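You operate a simulated robot arm through the tools that you are given. There is no shell and no other tool.

The job below is to be done with a simulated robot arm. You get a single attempt, and the scene is never put back.

JOB
Pour a jug of tub water over the sieve, then shake it through.
Fine: take about half a litre or more from the teal tub; the jug is emptied and put back; lock the holder at the end. Set down upright: blue-handled jug.
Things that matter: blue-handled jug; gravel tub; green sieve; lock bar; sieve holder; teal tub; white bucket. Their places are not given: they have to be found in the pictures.

The check looks at the end state, three seconds after you hand in, the way a careful person would. Anything else that was tipped, shoved, dropped, spilled or broken makes it a failure.

ROBOT AND FRAMES
A 7-joint arm with a two-finger parallel gripper, fixed in place. Base frame: the origin is at the foot of the arm, x ahead of it, y to its left, z up; the work surface is at about z = 720. Lengths are in mm, angles in degrees, forces in N, time in s.
Its first joint turns from -166.0 to 166.0 degrees. Payload 4.4 kg.
Tool frame: the origin (TCP) lies between the finger pads and is the grasp point; the fingertips stand 23 mm ahead of it; z points along the fingers, y is the line along which they close. Largest opening 94 mm; finger width 38, thickness 10; the body of the gripper, 54 by 96 mm, starts 39 mm behind the TCP.
Orientation is told as [roll, pitch, yaw] about the base's x, y, z axes, in that order, counted from this pose: with the fingers straight down and closing along the base's y, the tool's x points along the base's -x, its y along +y and its z along -z.

CONTROLS
- The arm moves only by the tool arm_command. Its argument "commands" is a list of rows, each an object (a shift or turn left out is 0, a gripper value left out holds the last) with "delta_pos": the shift along the base's x, y, z in mm, a list of three; "dr": the turn, a rotation vector about the base's x, y, z in degrees, a list of three. In form: [{"delta_pos": [x, y, z], "dr": [rx, ry, rz]}, ...]. A call has 1 to 20 rows; each row shifts and turns the commanded pose from where the row before left it. "fingers" is the opening, from 0 (shut) to 1 (fully open), set as the call begins (left out, the last holds). Rows are played at 5 a second. More than 50 mm and 8.6 degrees between two rows, or a gripper value outside its range, and nothing of the call is played. Where a pose cannot be reached the arm comes as near as it can. A force on the tool above 40 N (or 10 N above the force at the start of the call, whichever is more), or a blocked arm, ends the call early, and 0.2 s more pass. Each finger travels about 72 mm/s and halts on what it meets, pressing with about 42 N; the grip force reading is that of the motor and also rises with nothing between the fingers. The clock runs only during rows and for 0.2 s after the last one: add rows that do not move to give the fingers time. The reply holds the time, the measured pose of the TCP, the force on the tool along the base axes, the opening and the grip force, in the units named above and with some noise, with the torque about the TCP (base axes, N m) and any sound that the robot's microphone picked up, and new pictures: "show" is both (left out), scene, wrist or none.
- Cameras (640 x 400 px; columns grow to the right, rows downward): "scene" is fixed at [47.8, 498.4, 1644.8]; the picture's right is [-0.24, -0.97, 0.00], its down [-0.69, 0.17, -0.70] and it looks along [0.68, -0.17, -0.71] (base axes); focal length 373 px, centre (320, 200). "wrist" rides on the gripper at [86, 16, -75] in the tool frame; the picture's right is [-0.18, 0.98, 0.00], its down [-0.58, -0.11, -0.81] and it looks along [-0.79, -0.15, 0.59] (tool axes); focal length 243 px, centre (320, 200).
- measure_at(camera, pixels): for up to 12 pixels [column, row] of the newest picture of that camera ("zoom" is the newest enlarged one), the place [x, y, z] in the base frame of the surface seen there, good to about 3 mm. It takes no simulated time.
- zoom(camera, box): a new picture of the part [left, top, right, bottom] of that camera's present view, enlarged. It takes no simulated time.
- finish_job(): hands the job in; it is judged then, once.

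Open the gripper and draw the arm clear of the work before you hand the job in, unless the task says otherwise.

The tools are called after "Request:" by a JSON object that holds its "method" and its "body". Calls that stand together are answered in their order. arm_command: Moves the arm, as the interface text tells. Its arguments: {"type":"object","properties":{"commands":{"type":"array","items":{"type":"object","properties":{"delta_pos":{"type":"array","items":{"type":"number"}},"dr":{"type":"array","items":{"type":"number"}}}}},"fingers":{"type":"number"},"show":{"type":"string","enum":["both","scene","wrist","none"]}},"required":["commands"]} The other tools are called the same way: measure_at (camera, pixels) gives the place of the surface under pixels of a picture; zoom (camera, box) takes an enlarged picture of a part of a camera's view; finish_job () hands the job in.

At the start:

```text
clock: 0.0
position: [641.8, 269.6, 1256.7]
orientation: [0.0, -0.1, 0.0]
contact_force: [-0.6, 0.3, -0.1]
moment: [0.02, -0.02, 0.0]
gripper_width: 94.0
grasp_force: 0.1
```

scene: 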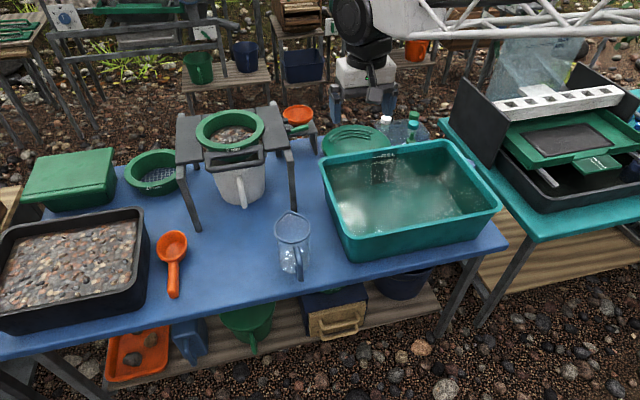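
wrist: 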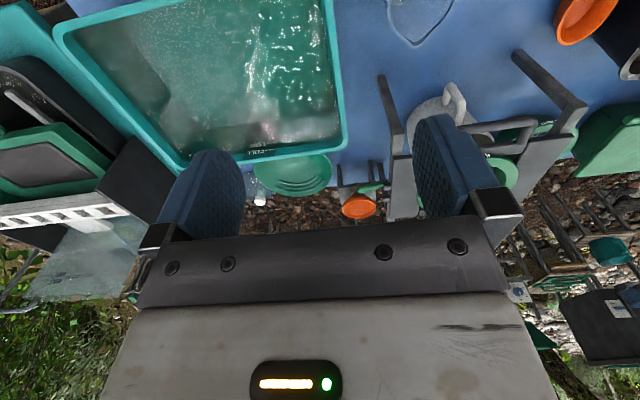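

The scene picture shows the clear jug near (293,245), the teal tub near (410,195), the sieve in its holder near (230,135) with the white bucket beneath, and the gravel tub near (70,265). I zoom in on the holder and the jug to see the details.

Request:
{"method": "zoom", "body": {"camera": "scene", "box": [160, 80, 320, 220]}}

Request:
{"method": "zoom", "body": {"camera": "scene", "box": [250, 190, 350, 290]}}

Request:
{"method": "zoom", "body": {"camera": "scene", "box": [310, 110, 520, 270]}}

```text
2.86 times, centred on (240, 150) of scene
```

zoom: 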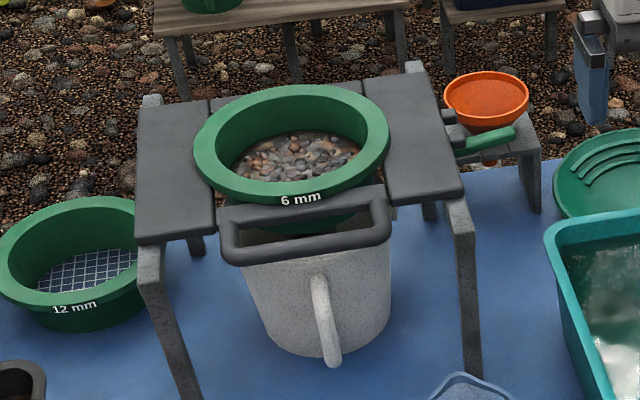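

```text
4.00 times, centred on (300, 240) of scene
```

zoom: 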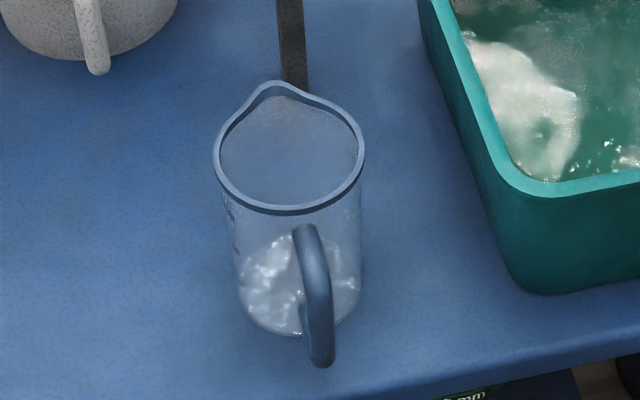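

```text
2.50 times, centred on (415, 190) of scene
```

zoom: 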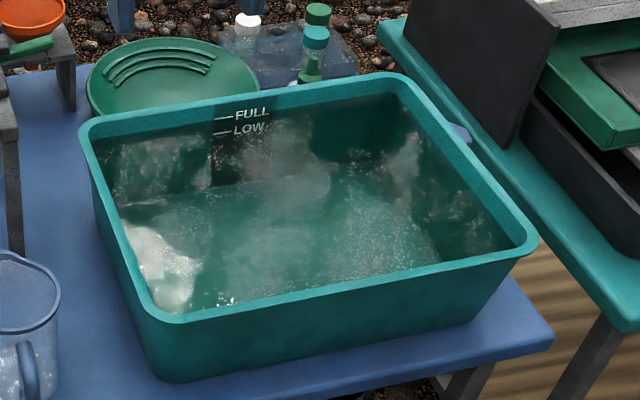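

Next I look closer at the holder handle and the bracket with the green piece near (270,115), and measure the main features of jug, tub and holder.

Request:
{"method": "zoom", "body": {"camera": "scene", "box": [255, 95, 325, 140]}}

Request:
{"method": "zoom", "body": {"camera": "scene", "box": [195, 105, 285, 170]}}

Request:
{"method": "measure_at", "body": {"camera": "scene", "pixels": [[277, 222], [309, 222], [292, 211], [293, 242], [300, 250], [302, 278], [320, 200], [328, 262], [502, 212], [450, 140], [320, 162], [410, 200]]}}

Request:
{"method": "measure_at", "body": {"camera": "scene", "pixels": [[178, 120], [270, 105], [275, 145], [195, 160], [208, 162], [262, 152], [235, 165], [230, 133], [198, 130], [263, 122], [228, 112], [235, 148]]}}

```text
8.89 times, centred on (290, 118) of scene
```

zoom: 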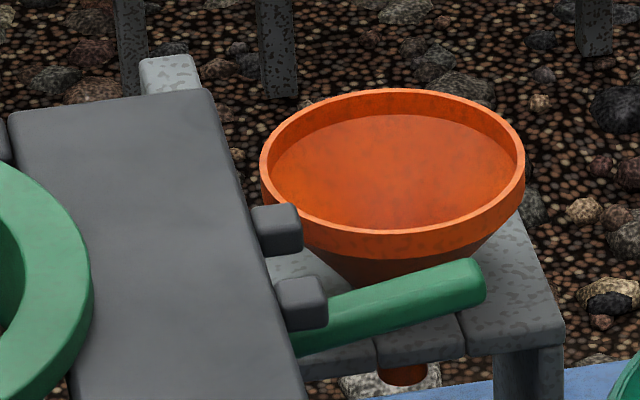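

```text
6.15 times, centred on (240, 138) of scene
```

zoom: 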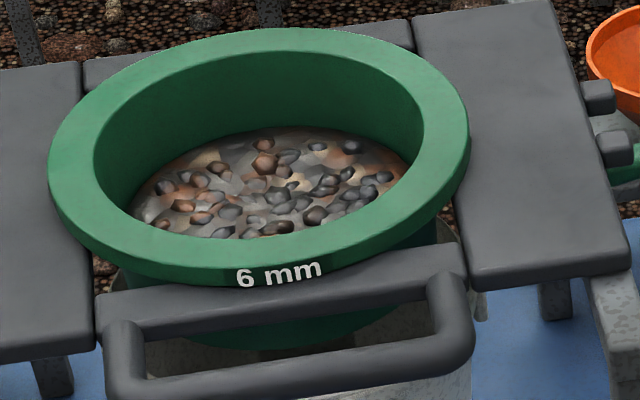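

```text
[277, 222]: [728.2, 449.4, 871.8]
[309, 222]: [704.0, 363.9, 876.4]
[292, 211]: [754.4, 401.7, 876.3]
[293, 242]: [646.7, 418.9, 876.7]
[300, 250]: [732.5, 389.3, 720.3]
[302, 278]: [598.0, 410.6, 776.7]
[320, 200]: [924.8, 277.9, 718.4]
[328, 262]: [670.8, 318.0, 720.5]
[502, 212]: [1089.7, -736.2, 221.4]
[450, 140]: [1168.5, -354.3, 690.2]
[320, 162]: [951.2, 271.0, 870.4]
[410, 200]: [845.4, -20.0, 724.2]
```

```text
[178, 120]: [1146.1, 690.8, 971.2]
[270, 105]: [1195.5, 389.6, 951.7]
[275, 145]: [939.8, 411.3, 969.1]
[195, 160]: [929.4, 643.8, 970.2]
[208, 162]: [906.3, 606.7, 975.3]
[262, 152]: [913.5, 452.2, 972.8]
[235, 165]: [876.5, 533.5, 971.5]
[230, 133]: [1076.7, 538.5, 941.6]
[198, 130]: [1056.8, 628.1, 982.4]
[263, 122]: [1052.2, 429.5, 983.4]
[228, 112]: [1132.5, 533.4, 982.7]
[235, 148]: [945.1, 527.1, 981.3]
```

The jug stands near (700,407) with its handle toward me, and the sieve is centred near (1040,530), so reach is a question. I measure the green bar by the holder, the tub rim corners, the handle and other references.

Request:
{"method": "measure_at", "body": {"camera": "scene", "pixels": [[306, 127], [300, 129], [294, 132], [289, 134], [285, 121], [288, 128], [283, 119], [298, 118], [298, 180], [288, 155], [270, 105], [277, 152]]}}

Request:
{"method": "measure_at", "body": {"camera": "scene", "pixels": [[321, 166], [350, 258], [497, 208], [446, 143], [390, 152], [420, 232], [333, 205], [475, 178], [380, 158], [370, 225], [440, 200], [392, 190]]}}

Request:
{"method": "measure_at", "body": {"camera": "scene", "pixels": [[296, 249], [297, 253], [299, 260], [300, 268], [300, 274], [300, 279], [295, 252], [301, 256], [240, 200], [243, 175], [215, 172], [265, 175]]}}

```text
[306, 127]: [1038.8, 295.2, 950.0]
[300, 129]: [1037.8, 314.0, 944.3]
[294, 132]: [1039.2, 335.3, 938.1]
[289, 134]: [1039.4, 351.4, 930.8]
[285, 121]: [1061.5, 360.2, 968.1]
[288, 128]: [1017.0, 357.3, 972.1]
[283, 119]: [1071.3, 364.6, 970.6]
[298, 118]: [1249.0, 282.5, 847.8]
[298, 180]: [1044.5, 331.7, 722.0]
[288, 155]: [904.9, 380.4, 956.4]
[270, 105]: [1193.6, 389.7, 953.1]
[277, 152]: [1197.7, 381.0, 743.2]
```

```text
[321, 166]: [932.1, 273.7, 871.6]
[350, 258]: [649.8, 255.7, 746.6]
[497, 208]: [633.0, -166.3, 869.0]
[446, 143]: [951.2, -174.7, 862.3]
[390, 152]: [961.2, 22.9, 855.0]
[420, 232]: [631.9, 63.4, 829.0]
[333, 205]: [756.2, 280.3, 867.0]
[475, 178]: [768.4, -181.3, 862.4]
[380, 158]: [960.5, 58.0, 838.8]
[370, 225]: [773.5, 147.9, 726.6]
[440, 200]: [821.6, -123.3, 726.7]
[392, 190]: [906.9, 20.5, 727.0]
```

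```text
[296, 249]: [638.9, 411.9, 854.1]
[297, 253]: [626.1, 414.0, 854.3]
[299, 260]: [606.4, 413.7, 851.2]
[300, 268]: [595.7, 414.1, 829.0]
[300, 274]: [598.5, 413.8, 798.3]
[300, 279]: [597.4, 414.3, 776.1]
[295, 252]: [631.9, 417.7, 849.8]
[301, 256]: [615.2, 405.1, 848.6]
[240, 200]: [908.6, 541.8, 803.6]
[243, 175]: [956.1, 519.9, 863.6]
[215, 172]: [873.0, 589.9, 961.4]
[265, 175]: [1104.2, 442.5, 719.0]
```

The green bar (scene (289,134) to (306,127)) lies at x≈1039 between two brackets on the right board of the holder. I zoom the wrist view of it and the tub's marks before moving.

Request:
{"method": "zoom", "body": {"camera": "wrist", "box": [310, 130, 430, 220]}}

Request:
{"method": "zoom", "body": {"camera": "scene", "box": [360, 135, 450, 195]}}

Request:
{"method": "measure_at", "body": {"camera": "scene", "pixels": [[250, 300], [300, 300], [330, 290], [310, 293], [440, 262], [388, 156], [387, 162], [388, 168], [215, 145], [250, 143], [288, 134], [291, 135]]}}

```text
4.44 times, centred on (370, 175) of wrist
```

zoom: 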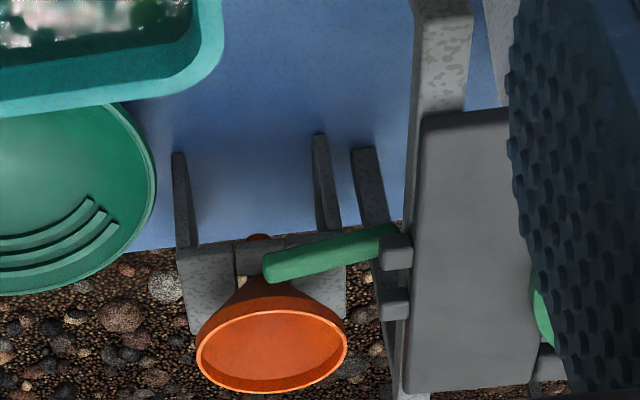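

```text
6.67 times, centred on (405, 165) of scene
```

zoom: 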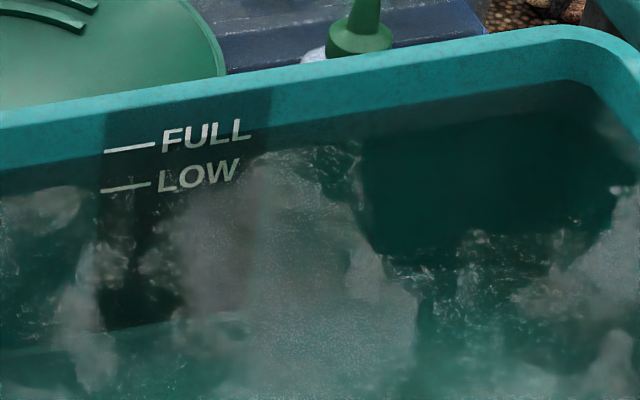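

```text
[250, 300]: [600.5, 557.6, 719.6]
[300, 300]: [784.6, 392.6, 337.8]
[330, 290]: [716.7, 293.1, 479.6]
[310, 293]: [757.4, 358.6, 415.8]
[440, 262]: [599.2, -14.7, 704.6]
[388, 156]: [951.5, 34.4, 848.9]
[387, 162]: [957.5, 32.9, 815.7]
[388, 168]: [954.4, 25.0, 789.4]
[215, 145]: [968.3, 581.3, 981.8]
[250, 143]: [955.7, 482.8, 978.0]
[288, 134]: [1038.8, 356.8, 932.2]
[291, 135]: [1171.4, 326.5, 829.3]
```

The water line sits near the LOW/FULL marks (scene (376,157)/(376,163)), and the table's front edge is at x≈600, so the handle overhangs it. I move the open gripper high and nearer to the holder to look at the lock bar with the wrist camera.

Request:
{"method": "arm_command", "body": {"commands": [{"delta_pos": [28, 22, 0]}, {"delta_pos": [28, 22, 0]}, {"delta_pos": [28, 22, 0]}, {"delta_pos": [28, 22, 0]}, {"delta_pos": [26, 22, 0]}, {}], "fingers": 1, "show": "both"}}

```text
clock: 1.4
position: [781.5, 379.5, 1256.4]
orientation: [0.0, -0.1, 0.0]
contact_force: [-0.3, -0.9, -0.4]
moment: [0.01, 0.01, -0.02]
gripper_width: 94.0
grasp_force: 0.2
```

scene: 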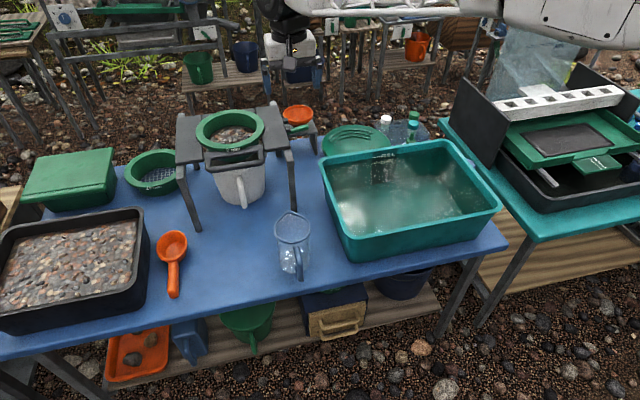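
wrist: 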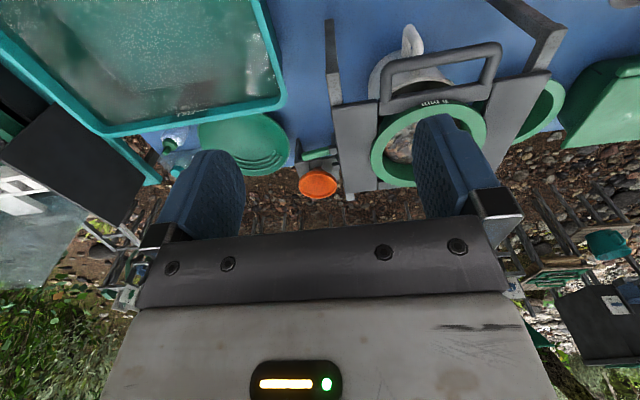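

The wrist picture now shows the holder with the green bar at about (320,155). I zoom in on that and on the holder.

Request:
{"method": "zoom", "body": {"camera": "wrist", "box": [280, 110, 380, 210]}}

Request:
{"method": "zoom", "body": {"camera": "wrist", "box": [310, 10, 570, 210]}}

```text
4.00 times, centred on (330, 160) of wrist
```

zoom: 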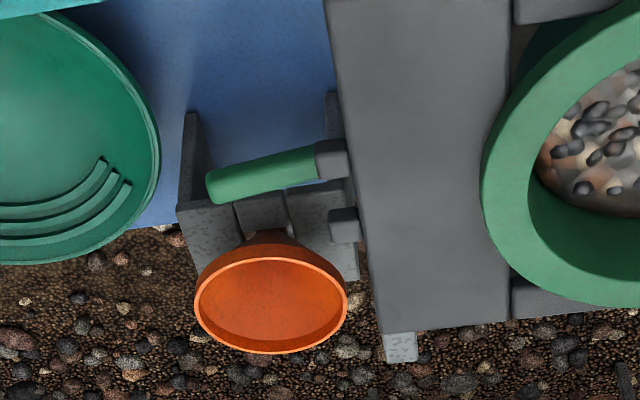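

```text
2.00 times, centred on (440, 110) of wrist
```

zoom: 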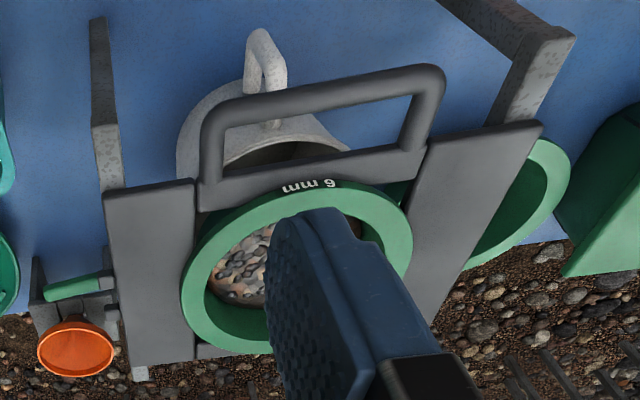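

The green rod sits between two brackets on the holder's right board, rising outward. Before going on, I test how far the arm reaches with the tool down above the sieve's near side, high and clear (sieve rim at z≈983).

Request:
{"method": "arm_command", "body": {"commands": [{"delta_pos": [30, 20, -15]}, {"delta_pos": [30, 20, -15]}, {"delta_pos": [30, 20, -15]}, {"delta_pos": [30, 20, -15]}, {"delta_pos": [30, 20, -15]}, {}, {}], "show": "both"}}

```text
clock: 3.0
position: [930.2, 480.7, 1181.8]
orientation: [0.0, -0.1, 0.1]
contact_force: [-0.3, 0.7, 0.1]
moment: [-0.02, -0.05, 0.0]
gripper_width: 94.2
grasp_force: 0.1
```

scene: 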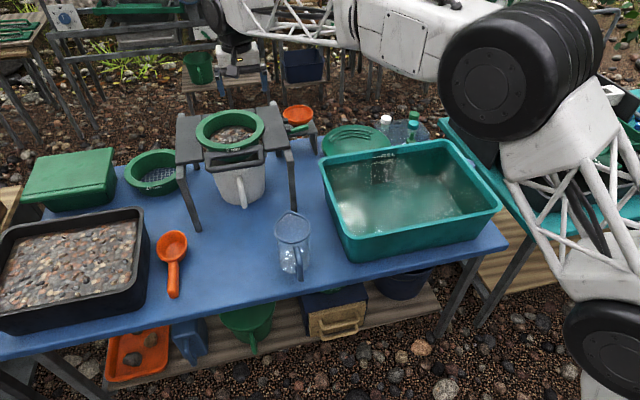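
wrist: 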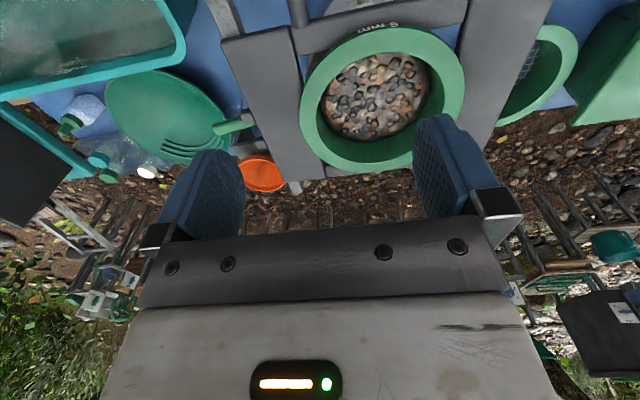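

Radius 1047 with the tool straight down is reachable. I measure the sieve and holder from this nearer wrist view.

Request:
{"method": "measure_at", "body": {"camera": "wrist", "pixels": [[310, 95], [455, 90], [383, 35], [370, 165], [375, 95], [335, 95], [420, 95], [230, 127], [250, 124], [245, 60], [320, 25], [300, 150]]}}

Request:
{"method": "zoom", "body": {"camera": "wrist", "box": [180, 60, 340, 180]}}

Request:
{"method": "zoom", "body": {"camera": "wrist", "box": [200, 0, 560, 200]}}

```text
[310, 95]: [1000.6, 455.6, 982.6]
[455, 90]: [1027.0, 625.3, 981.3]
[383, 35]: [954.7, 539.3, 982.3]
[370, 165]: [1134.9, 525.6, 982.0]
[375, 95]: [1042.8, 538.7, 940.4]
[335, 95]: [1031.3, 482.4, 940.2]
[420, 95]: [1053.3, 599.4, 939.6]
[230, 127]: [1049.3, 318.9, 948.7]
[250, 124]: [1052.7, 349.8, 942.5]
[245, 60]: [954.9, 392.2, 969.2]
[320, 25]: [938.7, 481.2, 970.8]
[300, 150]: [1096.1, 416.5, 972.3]
```

```text
3.33 times, centred on (260, 120) of wrist
```

zoom: 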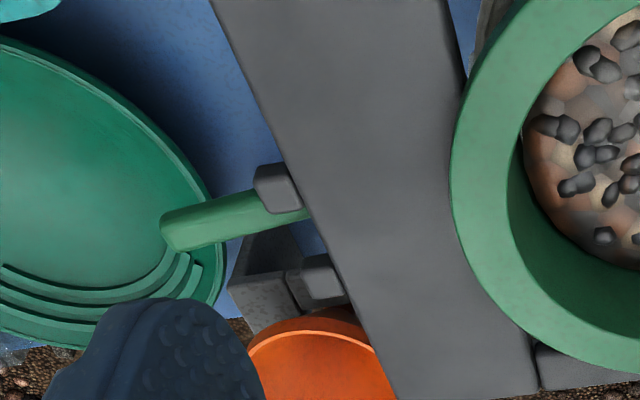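

```text
1.78 times, centred on (380, 100) of wrist
```

zoom: 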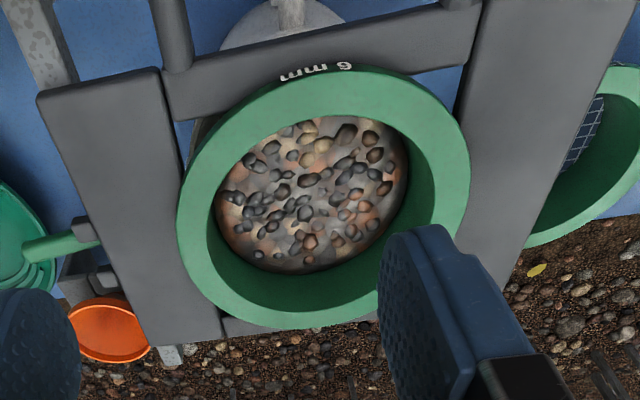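

The rod seems to pass under the board between the brackets, so I want a low front view of it. I draw back, pitch the tool forward 30° and descend in front of the holder's right leg, well above the tub rim.

Request:
{"method": "arm_command", "body": {"commands": [{"delta_pos": [-30, -30, 0], "dr": [0, -6, 0]}, {"delta_pos": [-30, -30, 0], "dr": [0, -6, 0]}, {"delta_pos": [-30, -30, 0], "dr": [0, -6, 0]}, {"delta_pos": [-30, -30, 0], "dr": [0, -6, 0]}, {"delta_pos": [-30, -30, 0], "dr": [0, -6, 0]}, {"delta_pos": [0, -10, -40]}, {"delta_pos": [0, 0, -40]}, {"delta_pos": [0, 0, -40]}, {"delta_pos": [0, 0, -40]}, {"delta_pos": [20, 0, -30]}, {"delta_pos": [20, 0, 0]}, {"delta_pos": [20, 0, 0]}, {}], "show": "both"}}

```text
clock: 5.8
position: [839.9, 319.1, 992.5]
orientation: [0.1, -30.1, -0.1]
contact_force: [-0.5, -0.5, 0.6]
moment: [0.0, 0.01, 0.02]
gripper_width: 94.0
grasp_force: 0.0
```

scene: 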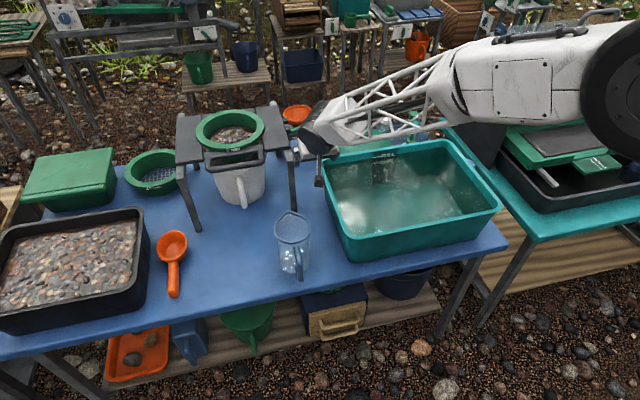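
wrist: 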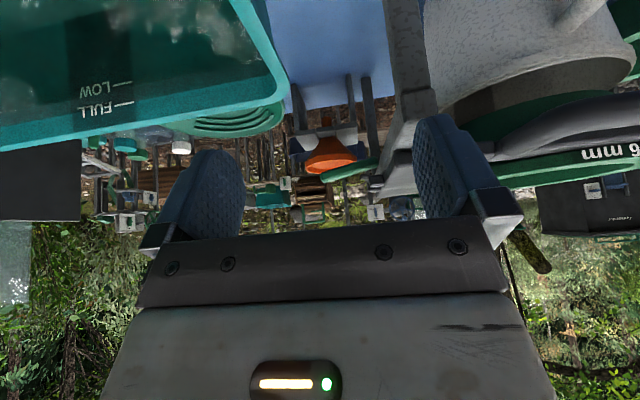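

Request:
{"method": "zoom", "body": {"camera": "wrist", "box": [290, 100, 430, 220]}}

Request:
{"method": "zoom", "body": {"camera": "wrist", "box": [380, 0, 640, 200]}}

Request:
{"method": "zoom", "body": {"camera": "wrist", "box": [0, 0, 300, 180]}}

```text
3.33 times, centred on (360, 160) of wrist
```

zoom: 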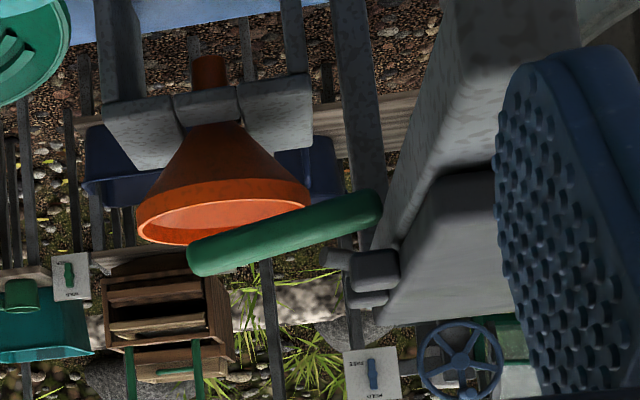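

```text
2.00 times, centred on (510, 100) of wrist
```

zoom: 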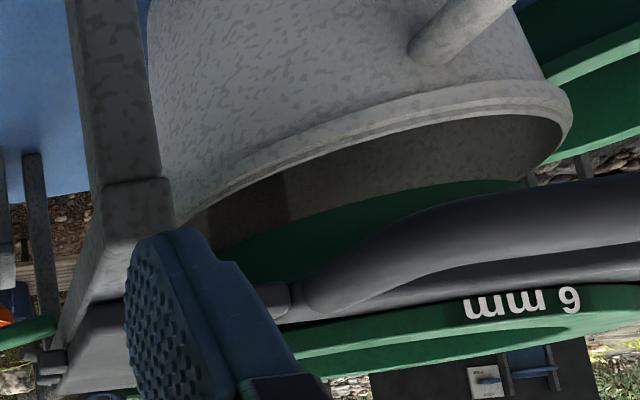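

```text
2.13 times, centred on (150, 90) of wrist
```

zoom: 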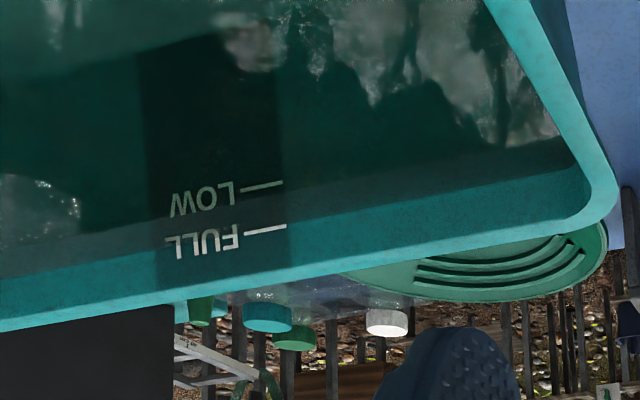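

The LOW mark is under water and FULL is above it, so the water is about 105–115 mm deep. I zoom more on the rod's inner end and measure marks and rod.

Request:
{"method": "zoom", "body": {"camera": "wrist", "box": [325, 140, 395, 200]}}

Request:
{"method": "measure_at", "body": {"camera": "zoom", "pixels": [[100, 200], [200, 300], [300, 260], [400, 180], [420, 230], [440, 300], [340, 200], [250, 220], [420, 330], [380, 170], [500, 250], [460, 130]]}}

Request:
{"method": "measure_at", "body": {"camera": "wrist", "pixels": [[123, 107], [121, 85], [120, 95], [120, 75], [270, 78], [268, 70], [335, 172], [345, 168], [355, 165], [365, 160], [370, 157], [440, 140]]}}

```text
6.67 times, centred on (360, 170) of wrist
```

zoom: 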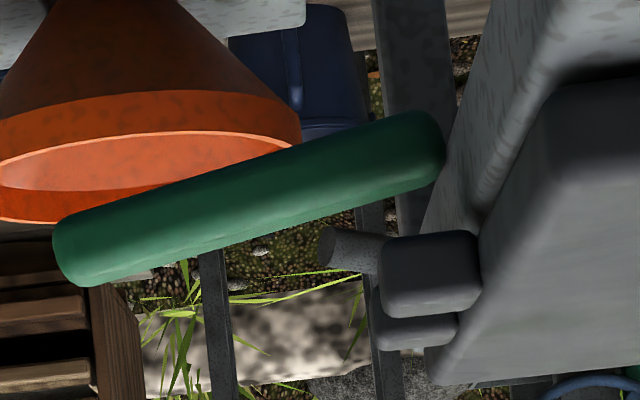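

```text
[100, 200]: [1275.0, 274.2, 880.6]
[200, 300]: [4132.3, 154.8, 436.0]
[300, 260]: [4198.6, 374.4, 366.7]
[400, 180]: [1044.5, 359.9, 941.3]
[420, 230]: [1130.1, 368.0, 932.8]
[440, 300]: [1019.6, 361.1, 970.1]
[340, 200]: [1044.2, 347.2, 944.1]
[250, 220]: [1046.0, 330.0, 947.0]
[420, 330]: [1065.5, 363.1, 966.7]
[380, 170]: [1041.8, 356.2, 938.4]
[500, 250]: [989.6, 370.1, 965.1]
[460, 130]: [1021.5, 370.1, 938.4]
```

```text
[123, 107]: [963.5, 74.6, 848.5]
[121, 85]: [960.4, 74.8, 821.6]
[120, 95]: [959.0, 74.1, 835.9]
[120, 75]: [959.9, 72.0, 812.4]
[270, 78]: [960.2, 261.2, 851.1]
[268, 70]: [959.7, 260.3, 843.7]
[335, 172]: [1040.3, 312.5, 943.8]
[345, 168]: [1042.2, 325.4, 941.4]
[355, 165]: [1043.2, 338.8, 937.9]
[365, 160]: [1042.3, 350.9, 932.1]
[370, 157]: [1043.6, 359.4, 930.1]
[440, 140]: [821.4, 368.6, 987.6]
```

A dark cylindrical peg shows at zoom (340,250) between rod and bracket. I zoom further and measure it.

Request:
{"method": "zoom", "body": {"camera": "wrist", "box": [353, 155, 385, 195]}}

Request:
{"method": "measure_at", "body": {"camera": "zoom", "pixels": [[320, 200], [200, 200], [150, 230], [250, 230], [300, 230], [350, 250], [400, 280], [400, 330], [250, 100], [300, 120], [380, 120], [450, 200]]}}

```text
10.00 times, centred on (369, 175) of wrist
```

zoom: 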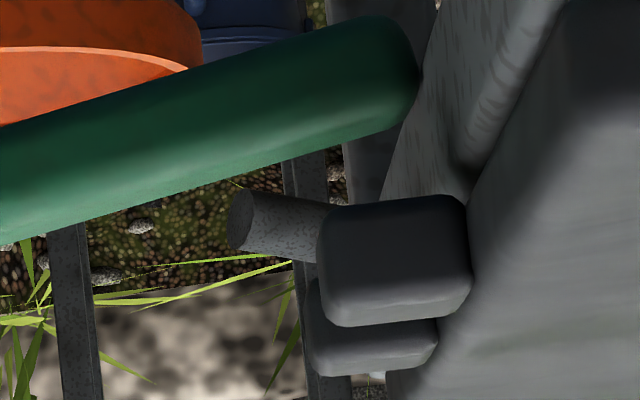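

```text
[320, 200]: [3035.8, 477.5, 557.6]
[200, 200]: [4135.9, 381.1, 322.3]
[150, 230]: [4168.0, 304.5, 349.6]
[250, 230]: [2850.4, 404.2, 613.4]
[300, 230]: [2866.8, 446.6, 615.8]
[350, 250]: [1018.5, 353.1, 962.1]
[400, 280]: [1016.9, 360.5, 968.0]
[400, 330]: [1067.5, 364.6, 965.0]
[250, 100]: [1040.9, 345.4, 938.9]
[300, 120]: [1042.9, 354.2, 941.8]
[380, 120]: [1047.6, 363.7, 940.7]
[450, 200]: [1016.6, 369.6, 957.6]
```

The peg is only background. In the background there are small signs with lever icons (wrist zoom (70,278) and (372,375)) that may explain the lock positions; I zoom on those.

Request:
{"method": "zoom", "body": {"camera": "wrist", "box": [270, 165, 310, 205]}}

Request:
{"method": "zoom", "body": {"camera": "wrist", "box": [355, 185, 415, 225]}}

Request:
{"method": "zoom", "body": {"camera": "wrist", "box": [510, 160, 640, 250]}}

Request:
{"method": "zoom", "body": {"camera": "scene", "box": [40, 0, 240, 110]}}

Request:
{"method": "zoom", "body": {"camera": "scene", "box": [260, 0, 460, 110]}}

```text
10.00 times, centred on (290, 185) of wrist
```

zoom: 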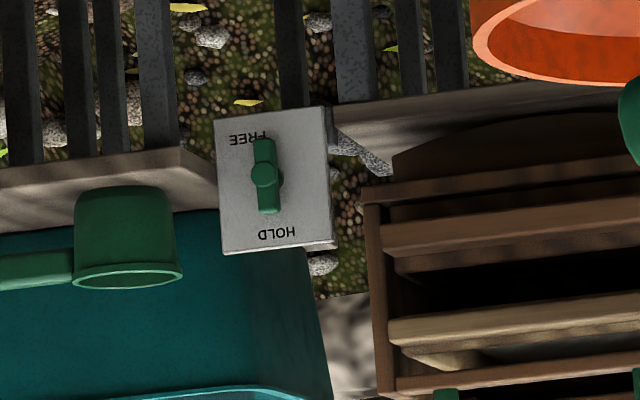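

```text
10.00 times, centred on (385, 205) of wrist
```

zoom: 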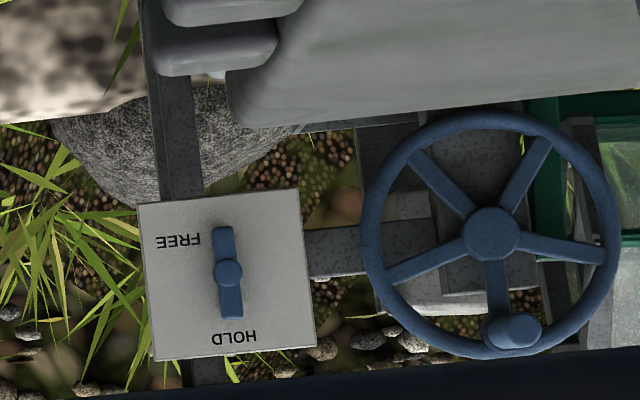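

```text
4.44 times, centred on (575, 205) of wrist
```

zoom: 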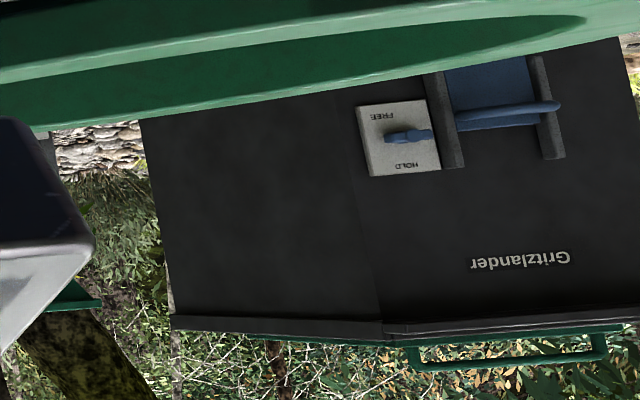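

```text
3.20 times, centred on (140, 55) of scene
```

zoom: 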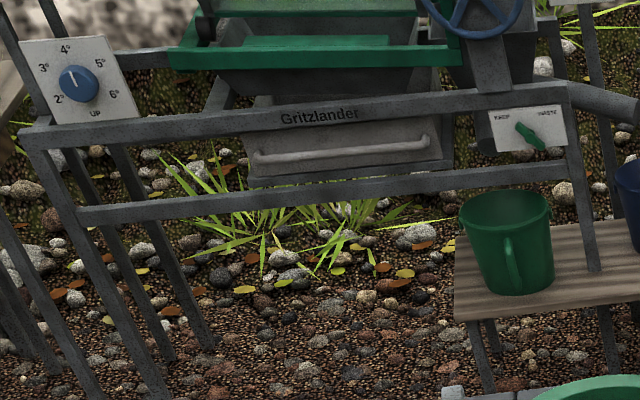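

```text
3.20 times, centred on (360, 55) of scene
```

zoom: 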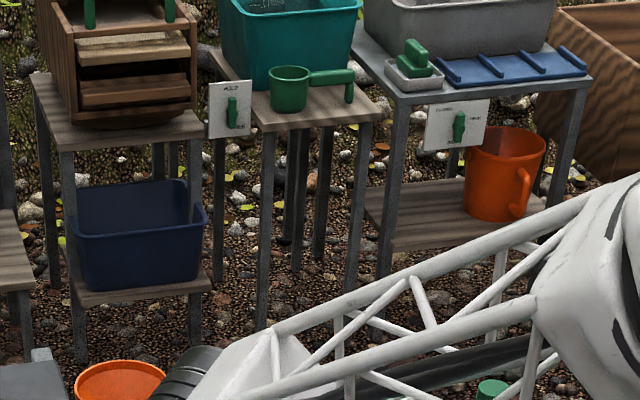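

Those signs belong to other stations. To understand the bar's pivot I take a side view: yaw about 55° and shift to the right of the bar at z≈1000, above tub and pan.

Request:
{"method": "arm_command", "body": {"commands": [{"delta_pos": [0, -20, 4], "dr": [0, 0, 8]}, {"delta_pos": [10, -20, 0], "dr": [0, 0, 8]}, {"delta_pos": [20, -20, 0], "dr": [0, 0, 8]}, {"delta_pos": [20, -20, 0], "dr": [0, 0, 8]}, {"delta_pos": [20, -15, 0], "dr": [0, 0, 8]}, {"delta_pos": [25, -10, 0], "dr": [0, 0, 8]}, {"delta_pos": [25, 0, 0], "dr": [0, 0, 7]}, {}], "show": "both"}}

```text
clock: 7.6
position: [957.9, 215.3, 996.0]
orientation: [0.1, -30.1, 55.0]
contact_force: [0.4, -0.5, 0.4]
moment: [-0.01, -0.01, 0.01]
gripper_width: 93.9
grasp_force: 0.1
```

scene: 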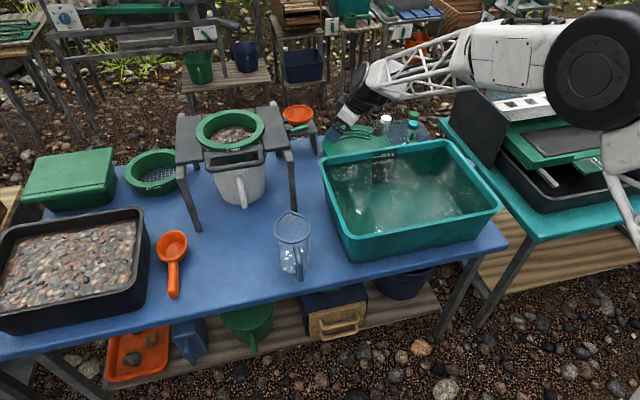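
wrist: 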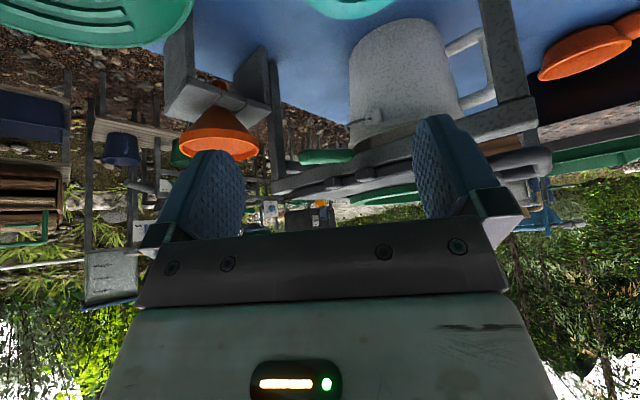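

Request:
{"method": "zoom", "body": {"camera": "wrist", "box": [270, 120, 430, 210]}}

Request:
{"method": "zoom", "body": {"camera": "wrist", "box": [290, 140, 370, 190]}}

Request:
{"method": "measure_at", "body": {"camera": "zoom", "pixels": [[100, 150], [200, 130], [300, 140], [400, 130], [480, 120], [200, 250], [400, 220], [300, 200], [500, 200], [560, 180]]}}

```text
4.00 times, centred on (350, 165) of wrist
```

zoom: 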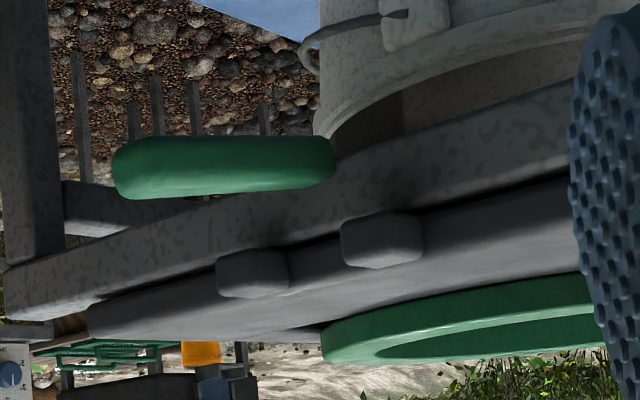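

```text
8.00 times, centred on (330, 165) of wrist
```

zoom: 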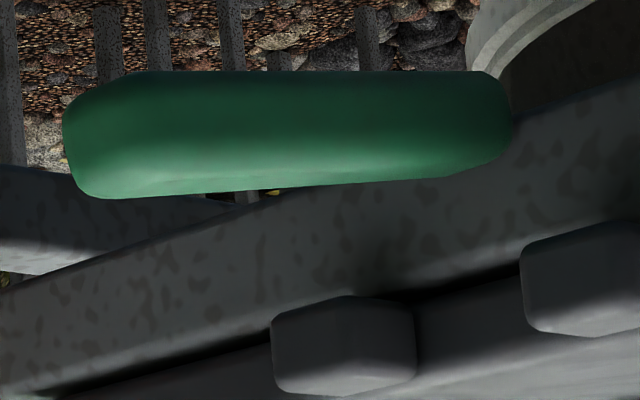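

```text
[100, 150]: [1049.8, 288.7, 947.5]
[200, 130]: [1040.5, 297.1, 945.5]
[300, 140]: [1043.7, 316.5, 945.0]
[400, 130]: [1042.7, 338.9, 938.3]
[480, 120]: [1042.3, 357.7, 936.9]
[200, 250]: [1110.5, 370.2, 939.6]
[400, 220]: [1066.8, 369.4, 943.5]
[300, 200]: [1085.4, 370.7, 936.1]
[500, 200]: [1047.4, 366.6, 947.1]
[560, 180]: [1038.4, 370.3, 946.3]
```

This view shows it: the dark boards with the two blocks form the sliding holder on a speckled fixed frame, and the green bar pivots on the fixed rail (near y≈368, z≈937) so that swung up it stands between the two blocks (x≈1022 and 1066). Next I test the reach of the pouring pose with the empty gripper: up, heading 27°, tool slightly past straight-down.

Request:
{"method": "arm_command", "body": {"commands": [{"delta_pos": [0, 0, 45], "dr": [-4.92, 3.44, 0]}, {"delta_pos": [0, 0, 45], "dr": [-4.92, 3.44, 0]}, {"delta_pos": [0, 0, 45], "dr": [-4.92, 3.44, 0]}, {"delta_pos": [0, 0, 45], "dr": [-4.92, 3.44, 0]}, {"delta_pos": [0, 0, 30], "dr": [-4.92, 3.44, 0]}, {"delta_pos": [0, 40, 0], "dr": [0, 0, -7]}, {"delta_pos": [0, 40, 0], "dr": [0, 0, -7]}, {"delta_pos": [0, 40, 0], "dr": [0, 0, -7]}, {"delta_pos": [0, 40, 0], "dr": [0, 0, -7]}, {"delta_pos": [0, 40, 0]}, {"delta_pos": [0, 40, 0]}, {"delta_pos": [10, 40, 0]}, {"delta_pos": [10, 0, 0]}, {}], "show": "none"}}

Request:
{"method": "arm_command", "body": {"commands": [{"delta_pos": [0, 0, -10], "dr": [-2.27, 4.46, 0]}, {"delta_pos": [0, 0, -10], "dr": [-2.27, 4.46, 0]}, {"delta_pos": [0, 0, -10], "dr": [0, 0, 0]}, {}, {}], "show": "both"}}

```text
clock: 10.6
position: [979.5, 493.5, 1205.9]
orientation: [0.0, -0.2, 27.0]
contact_force: [-0.6, -0.7, 0.0]
moment: [0.01, 0.01, 0.03]
gripper_width: 93.9
grasp_force: 0.1
```

```text
clock: 11.8
position: [978.5, 493.2, 1176.8]
orientation: [0.0, 10.0, 27.0]
contact_force: [0.0, -0.7, -0.4]
moment: [-0.03, 0.01, -0.01]
gripper_width: 94.1
grasp_force: 0.0
```

scene: 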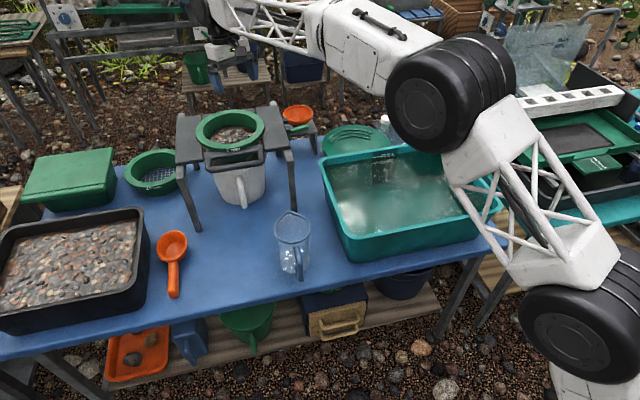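
wrist: 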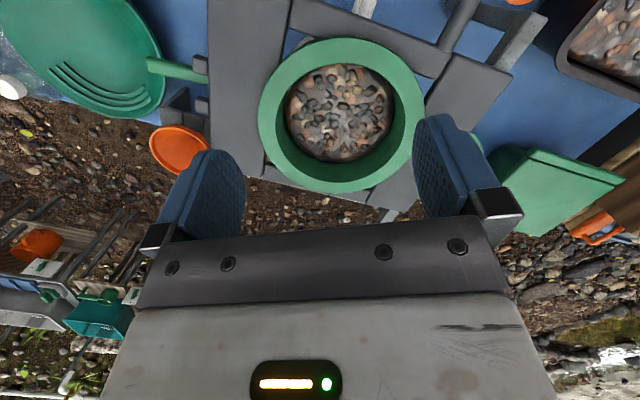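

The pouring pose (radius 1096, tool 10° past vertical) is reachable. I measure the sieve rim from here for its centre, then will go to the jug.

Request:
{"method": "measure_at", "body": {"camera": "wrist", "pixels": [[262, 110], [418, 115], [340, 42], [338, 188], [285, 60], [395, 65], [285, 165], [390, 165], [340, 110], [300, 110], [380, 110], [340, 150]]}}

Request:
{"method": "arm_command", "body": {"commands": [{"delta_pos": [-30, -5, 10], "dr": [2.27, -4.46, 0]}, {"delta_pos": [-30, -5, 10], "dr": [2.27, -4.46, 0]}, {"delta_pos": [-42, -9, 0], "dr": [0, 0, -7]}, {"delta_pos": [-42, -9, 0], "dr": [0, 0, -7]}, {"delta_pos": [-42, -9, 0], "dr": [0, 0, -7]}, {"delta_pos": [-42, -9, 0], "dr": [0, 0, -6]}, {"delta_pos": [-42, -9, 0]}, {"delta_pos": [-42, -9, 0]}, {"delta_pos": [-42, -9, 0]}, {"delta_pos": [-25, -8, 0]}, {}], "show": "none"}}

```text
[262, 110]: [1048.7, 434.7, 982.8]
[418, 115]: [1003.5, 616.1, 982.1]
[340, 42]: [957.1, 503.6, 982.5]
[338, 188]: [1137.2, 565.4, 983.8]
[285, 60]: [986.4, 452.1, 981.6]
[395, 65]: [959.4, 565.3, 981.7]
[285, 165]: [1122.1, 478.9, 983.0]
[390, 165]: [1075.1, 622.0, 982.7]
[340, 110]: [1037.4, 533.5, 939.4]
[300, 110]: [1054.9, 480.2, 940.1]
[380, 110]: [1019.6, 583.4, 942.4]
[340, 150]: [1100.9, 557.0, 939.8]
```

```text
clock: 14.2
position: [600.0, 412.9, 1196.2]
orientation: [-0.1, 0.0, -0.1]
contact_force: [0.9, 0.4, 0.6]
moment: [0.03, -0.01, 0.02]
gripper_width: 94.1
grasp_force: 0.1
```

The sieve centre is about (1042,531), outer radius ≈98. Now I pitch the tool to horizontal while moving in front of the table to the jug handle's height, still away from it.

Request:
{"method": "arm_command", "body": {"commands": [{"delta_pos": [-10, 0, -15], "dr": [0, -7.5, 0]}, {"delta_pos": [-10, 0, -15], "dr": [0, -7.5, 0]}, {"delta_pos": [-10, 0, -15], "dr": [0, -7.5, 0]}, {"delta_pos": [-10, 0, -15], "dr": [0, -7.5, 0]}, {"delta_pos": [-10, 0, -15], "dr": [0, -7.5, 0]}, {"delta_pos": [-10, 0, -15], "dr": [0, -7.5, 0]}, {"delta_pos": [-10, 0, -15], "dr": [0, -7.5, 0]}, {"delta_pos": [-10, 0, -15], "dr": [0, -7.5, 0]}, {"delta_pos": [-10, 0, -15], "dr": [0, -7.5, 0]}, {"delta_pos": [-10, 0, -15], "dr": [0, -7.5, 0]}, {"delta_pos": [0, 0, -15], "dr": [0, -7.5, 0]}, {"delta_pos": [0, 0, -15], "dr": [0, -7.5, 0]}, {}, {}], "show": "both"}}

```text
clock: 17.2
position: [500.1, 412.5, 1016.1]
orientation: [167.4, -90.0, -167.4]
contact_force: [-0.3, 0.3, 0.5]
moment: [0.04, -0.01, -0.01]
gripper_width: 94.0
grasp_force: 0.1
```

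scene: 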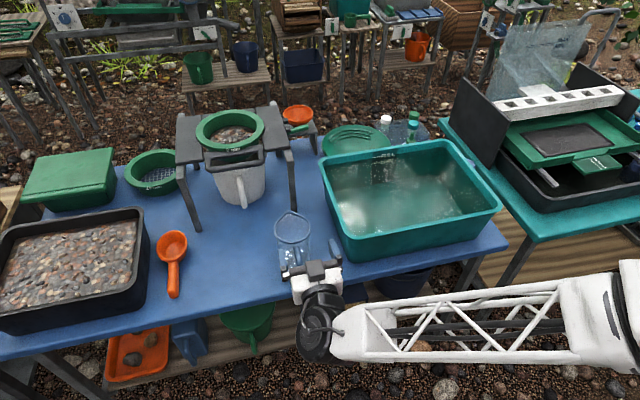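
wrist: 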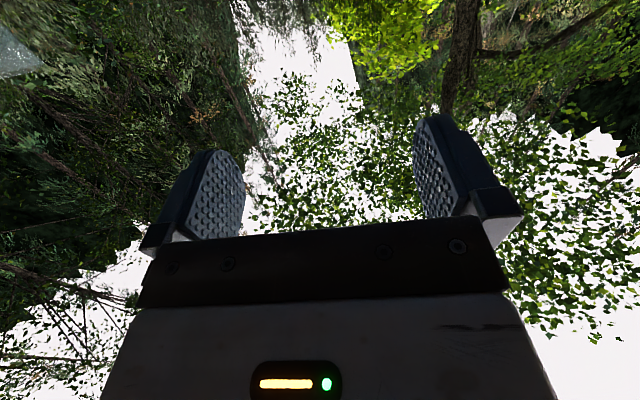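

The tool is horizontal and clear in front of the table. I descend to the upper part of the handle (z≈838), still 100 mm short of it.

Request:
{"method": "arm_command", "body": {"commands": [{"delta_pos": [0, 0, -36]}, {"delta_pos": [0, 0, -36]}, {"delta_pos": [0, 0, -36]}, {"delta_pos": [0, 0, -36]}, {"delta_pos": [0, 0, -34]}, {"delta_pos": [30, 0, 0]}, {}, {}], "show": "both"}}

Request:
{"method": "zoom", "body": {"camera": "scene", "box": [250, 190, 370, 310]}}

```text
clock: 19.0
position: [529.2, 412.6, 838.6]
orientation: [159.9, -90.0, -159.9]
contact_force: [-0.3, -0.7, -0.2]
moment: [-0.01, 0.02, 0.01]
gripper_width: 94.2
grasp_force: 0.1
```

scene: 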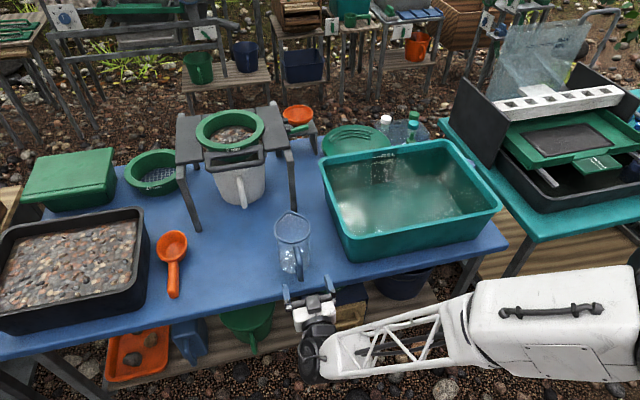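
wrist: 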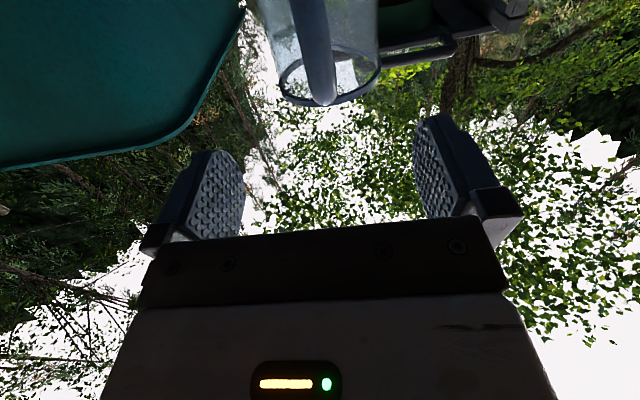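

```text
3.33 times, centred on (310, 250) of scene
```

zoom: 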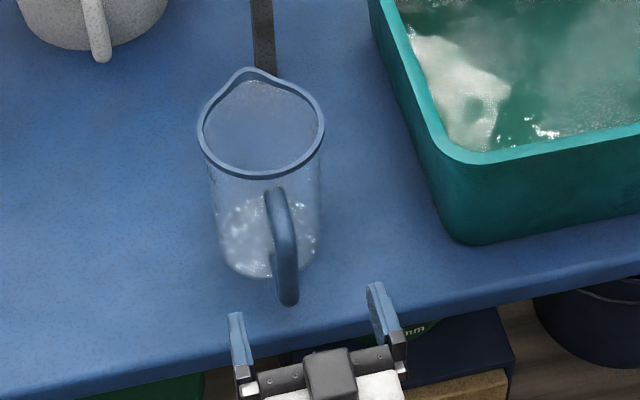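

The handle is lined up between the fingers (scene zoom (285,250), fingers at (240,345) and (385,310)). I measure the handle and rim in this wrist view before closing in.

Request:
{"method": "zoom", "body": {"camera": "wrist", "box": [250, 0, 400, 110]}}

Request:
{"method": "measure_at", "body": {"camera": "wrist", "pixels": [[305, 10], [320, 10], [312, 40], [325, 40], [318, 70], [332, 70], [320, 95], [328, 100], [285, 85], [375, 75], [290, 60], [345, 103]]}}

```text
3.64 times, centred on (325, 55) of wrist
```

zoom: 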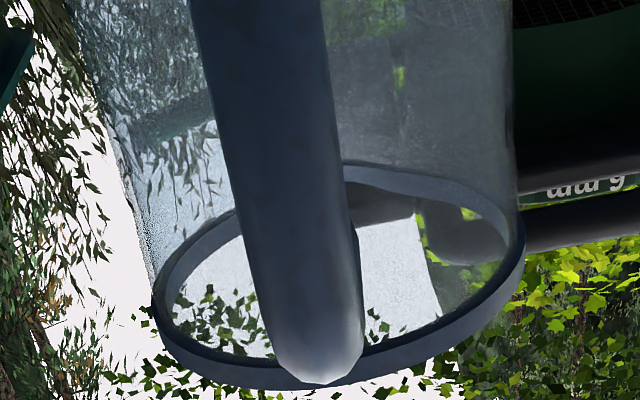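

```text
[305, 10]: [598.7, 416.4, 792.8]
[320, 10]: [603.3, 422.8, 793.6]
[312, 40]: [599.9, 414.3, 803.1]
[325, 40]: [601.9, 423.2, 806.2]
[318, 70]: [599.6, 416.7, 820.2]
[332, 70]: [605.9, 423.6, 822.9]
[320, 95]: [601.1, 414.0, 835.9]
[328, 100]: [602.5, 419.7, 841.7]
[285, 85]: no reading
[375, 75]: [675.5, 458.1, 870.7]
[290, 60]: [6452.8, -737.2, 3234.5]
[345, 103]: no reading
```

The two views disagree by several mm on the handle's y, so I measure across the handle in both with enlarged pictures.

Request:
{"method": "zoom", "body": {"camera": "wrist", "box": [280, 30, 360, 80]}}

Request:
{"method": "measure_at", "body": {"camera": "zoom", "pixels": [[200, 100], [250, 100], [300, 100], [350, 100], [400, 100], [230, 200], [280, 200], [330, 200], [380, 200], [430, 200], [300, 300], [400, 300]]}}

Request:
{"method": "zoom", "body": {"camera": "scene", "box": [280, 235, 320, 295]}}

Request:
{"method": "measure_at", "body": {"camera": "zoom", "pixels": [[240, 150], [270, 150], [300, 150], [330, 150], [260, 220], [290, 220], [320, 220], [350, 220], [290, 280], [320, 280], [350, 280], [300, 330]]}}

```text
8.00 times, centred on (320, 55) of wrist
```

zoom: 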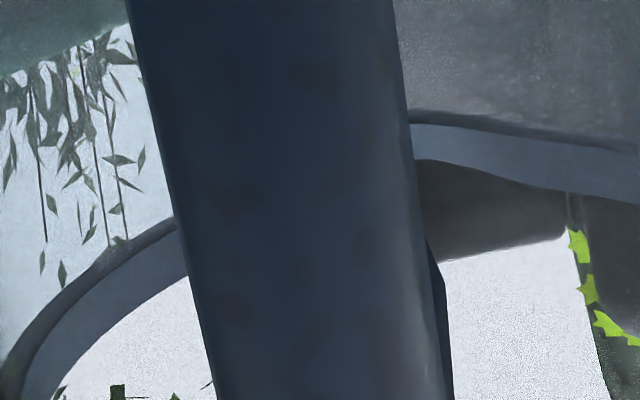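

```text
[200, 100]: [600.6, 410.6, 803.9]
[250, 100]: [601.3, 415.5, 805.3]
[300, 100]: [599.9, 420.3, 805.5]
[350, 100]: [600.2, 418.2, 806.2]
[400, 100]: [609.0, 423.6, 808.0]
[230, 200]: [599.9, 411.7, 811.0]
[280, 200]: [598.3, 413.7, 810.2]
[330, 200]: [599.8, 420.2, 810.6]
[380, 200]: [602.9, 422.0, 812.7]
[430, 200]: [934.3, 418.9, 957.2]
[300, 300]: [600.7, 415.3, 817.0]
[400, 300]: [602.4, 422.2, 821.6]
```

```text
6.67 times, centred on (300, 265) of scene
```

zoom: 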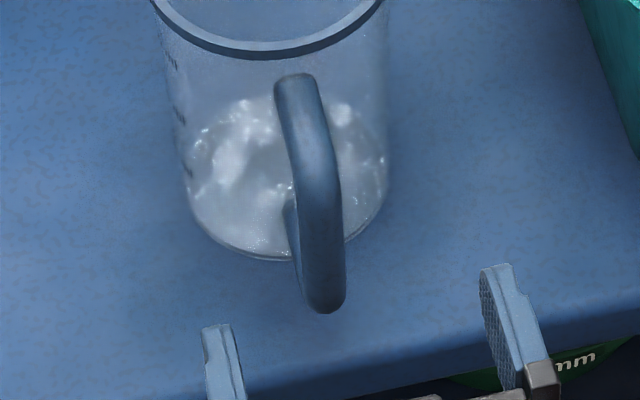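

```text
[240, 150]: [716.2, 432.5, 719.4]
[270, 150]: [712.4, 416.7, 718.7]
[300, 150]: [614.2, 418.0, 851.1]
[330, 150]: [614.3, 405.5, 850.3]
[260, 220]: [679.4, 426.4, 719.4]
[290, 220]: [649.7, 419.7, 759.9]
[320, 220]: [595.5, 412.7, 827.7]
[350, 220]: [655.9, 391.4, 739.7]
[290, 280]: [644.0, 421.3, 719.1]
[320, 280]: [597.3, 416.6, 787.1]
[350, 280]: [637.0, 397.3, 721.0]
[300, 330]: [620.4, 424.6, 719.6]
```

The handle's centre line is y≈415, about 17 mm thick, outer face x≈597. I move in along it and close the fingers on its upper corner.

Request:
{"method": "arm_command", "body": {"commands": [{"delta_pos": [20, 2.4, 0]}, {"delta_pos": [20, 0, 0]}, {"delta_pos": [20, 0, 0]}, {"delta_pos": [15, 0, 0]}, {"delta_pos": [11, 0, 0]}, {}, {}], "show": "both"}}

Request:
{"method": "zoom", "body": {"camera": "scene", "box": [260, 200, 340, 300]}}

```text
clock: 20.6
position: [617.4, 416.0, 837.6]
orientation: [166.6, -89.9, -166.4]
contact_force: [1.0, -0.3, -0.7]
moment: [-0.03, 0.02, 0.01]
gripper_width: 94.2
grasp_force: 0.0
```

scene: 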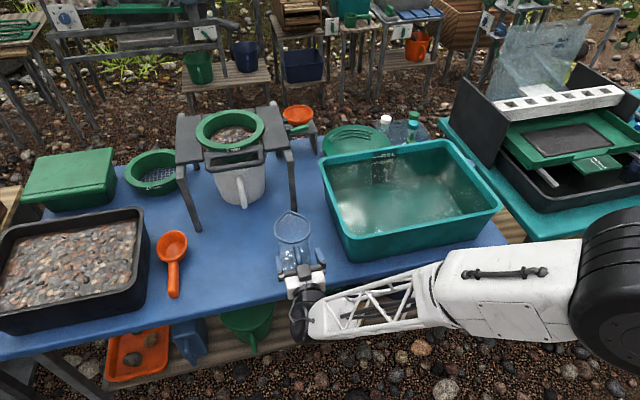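
wrist: 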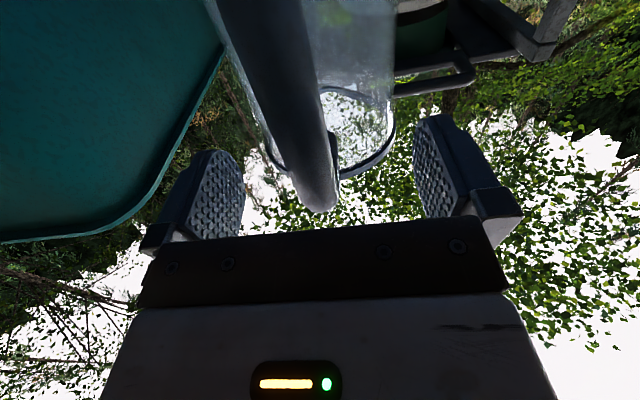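

```text
4.00 times, centred on (300, 250) of scene
```

zoom: 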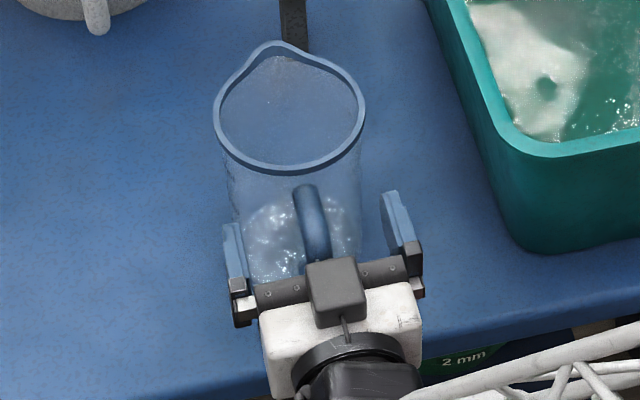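

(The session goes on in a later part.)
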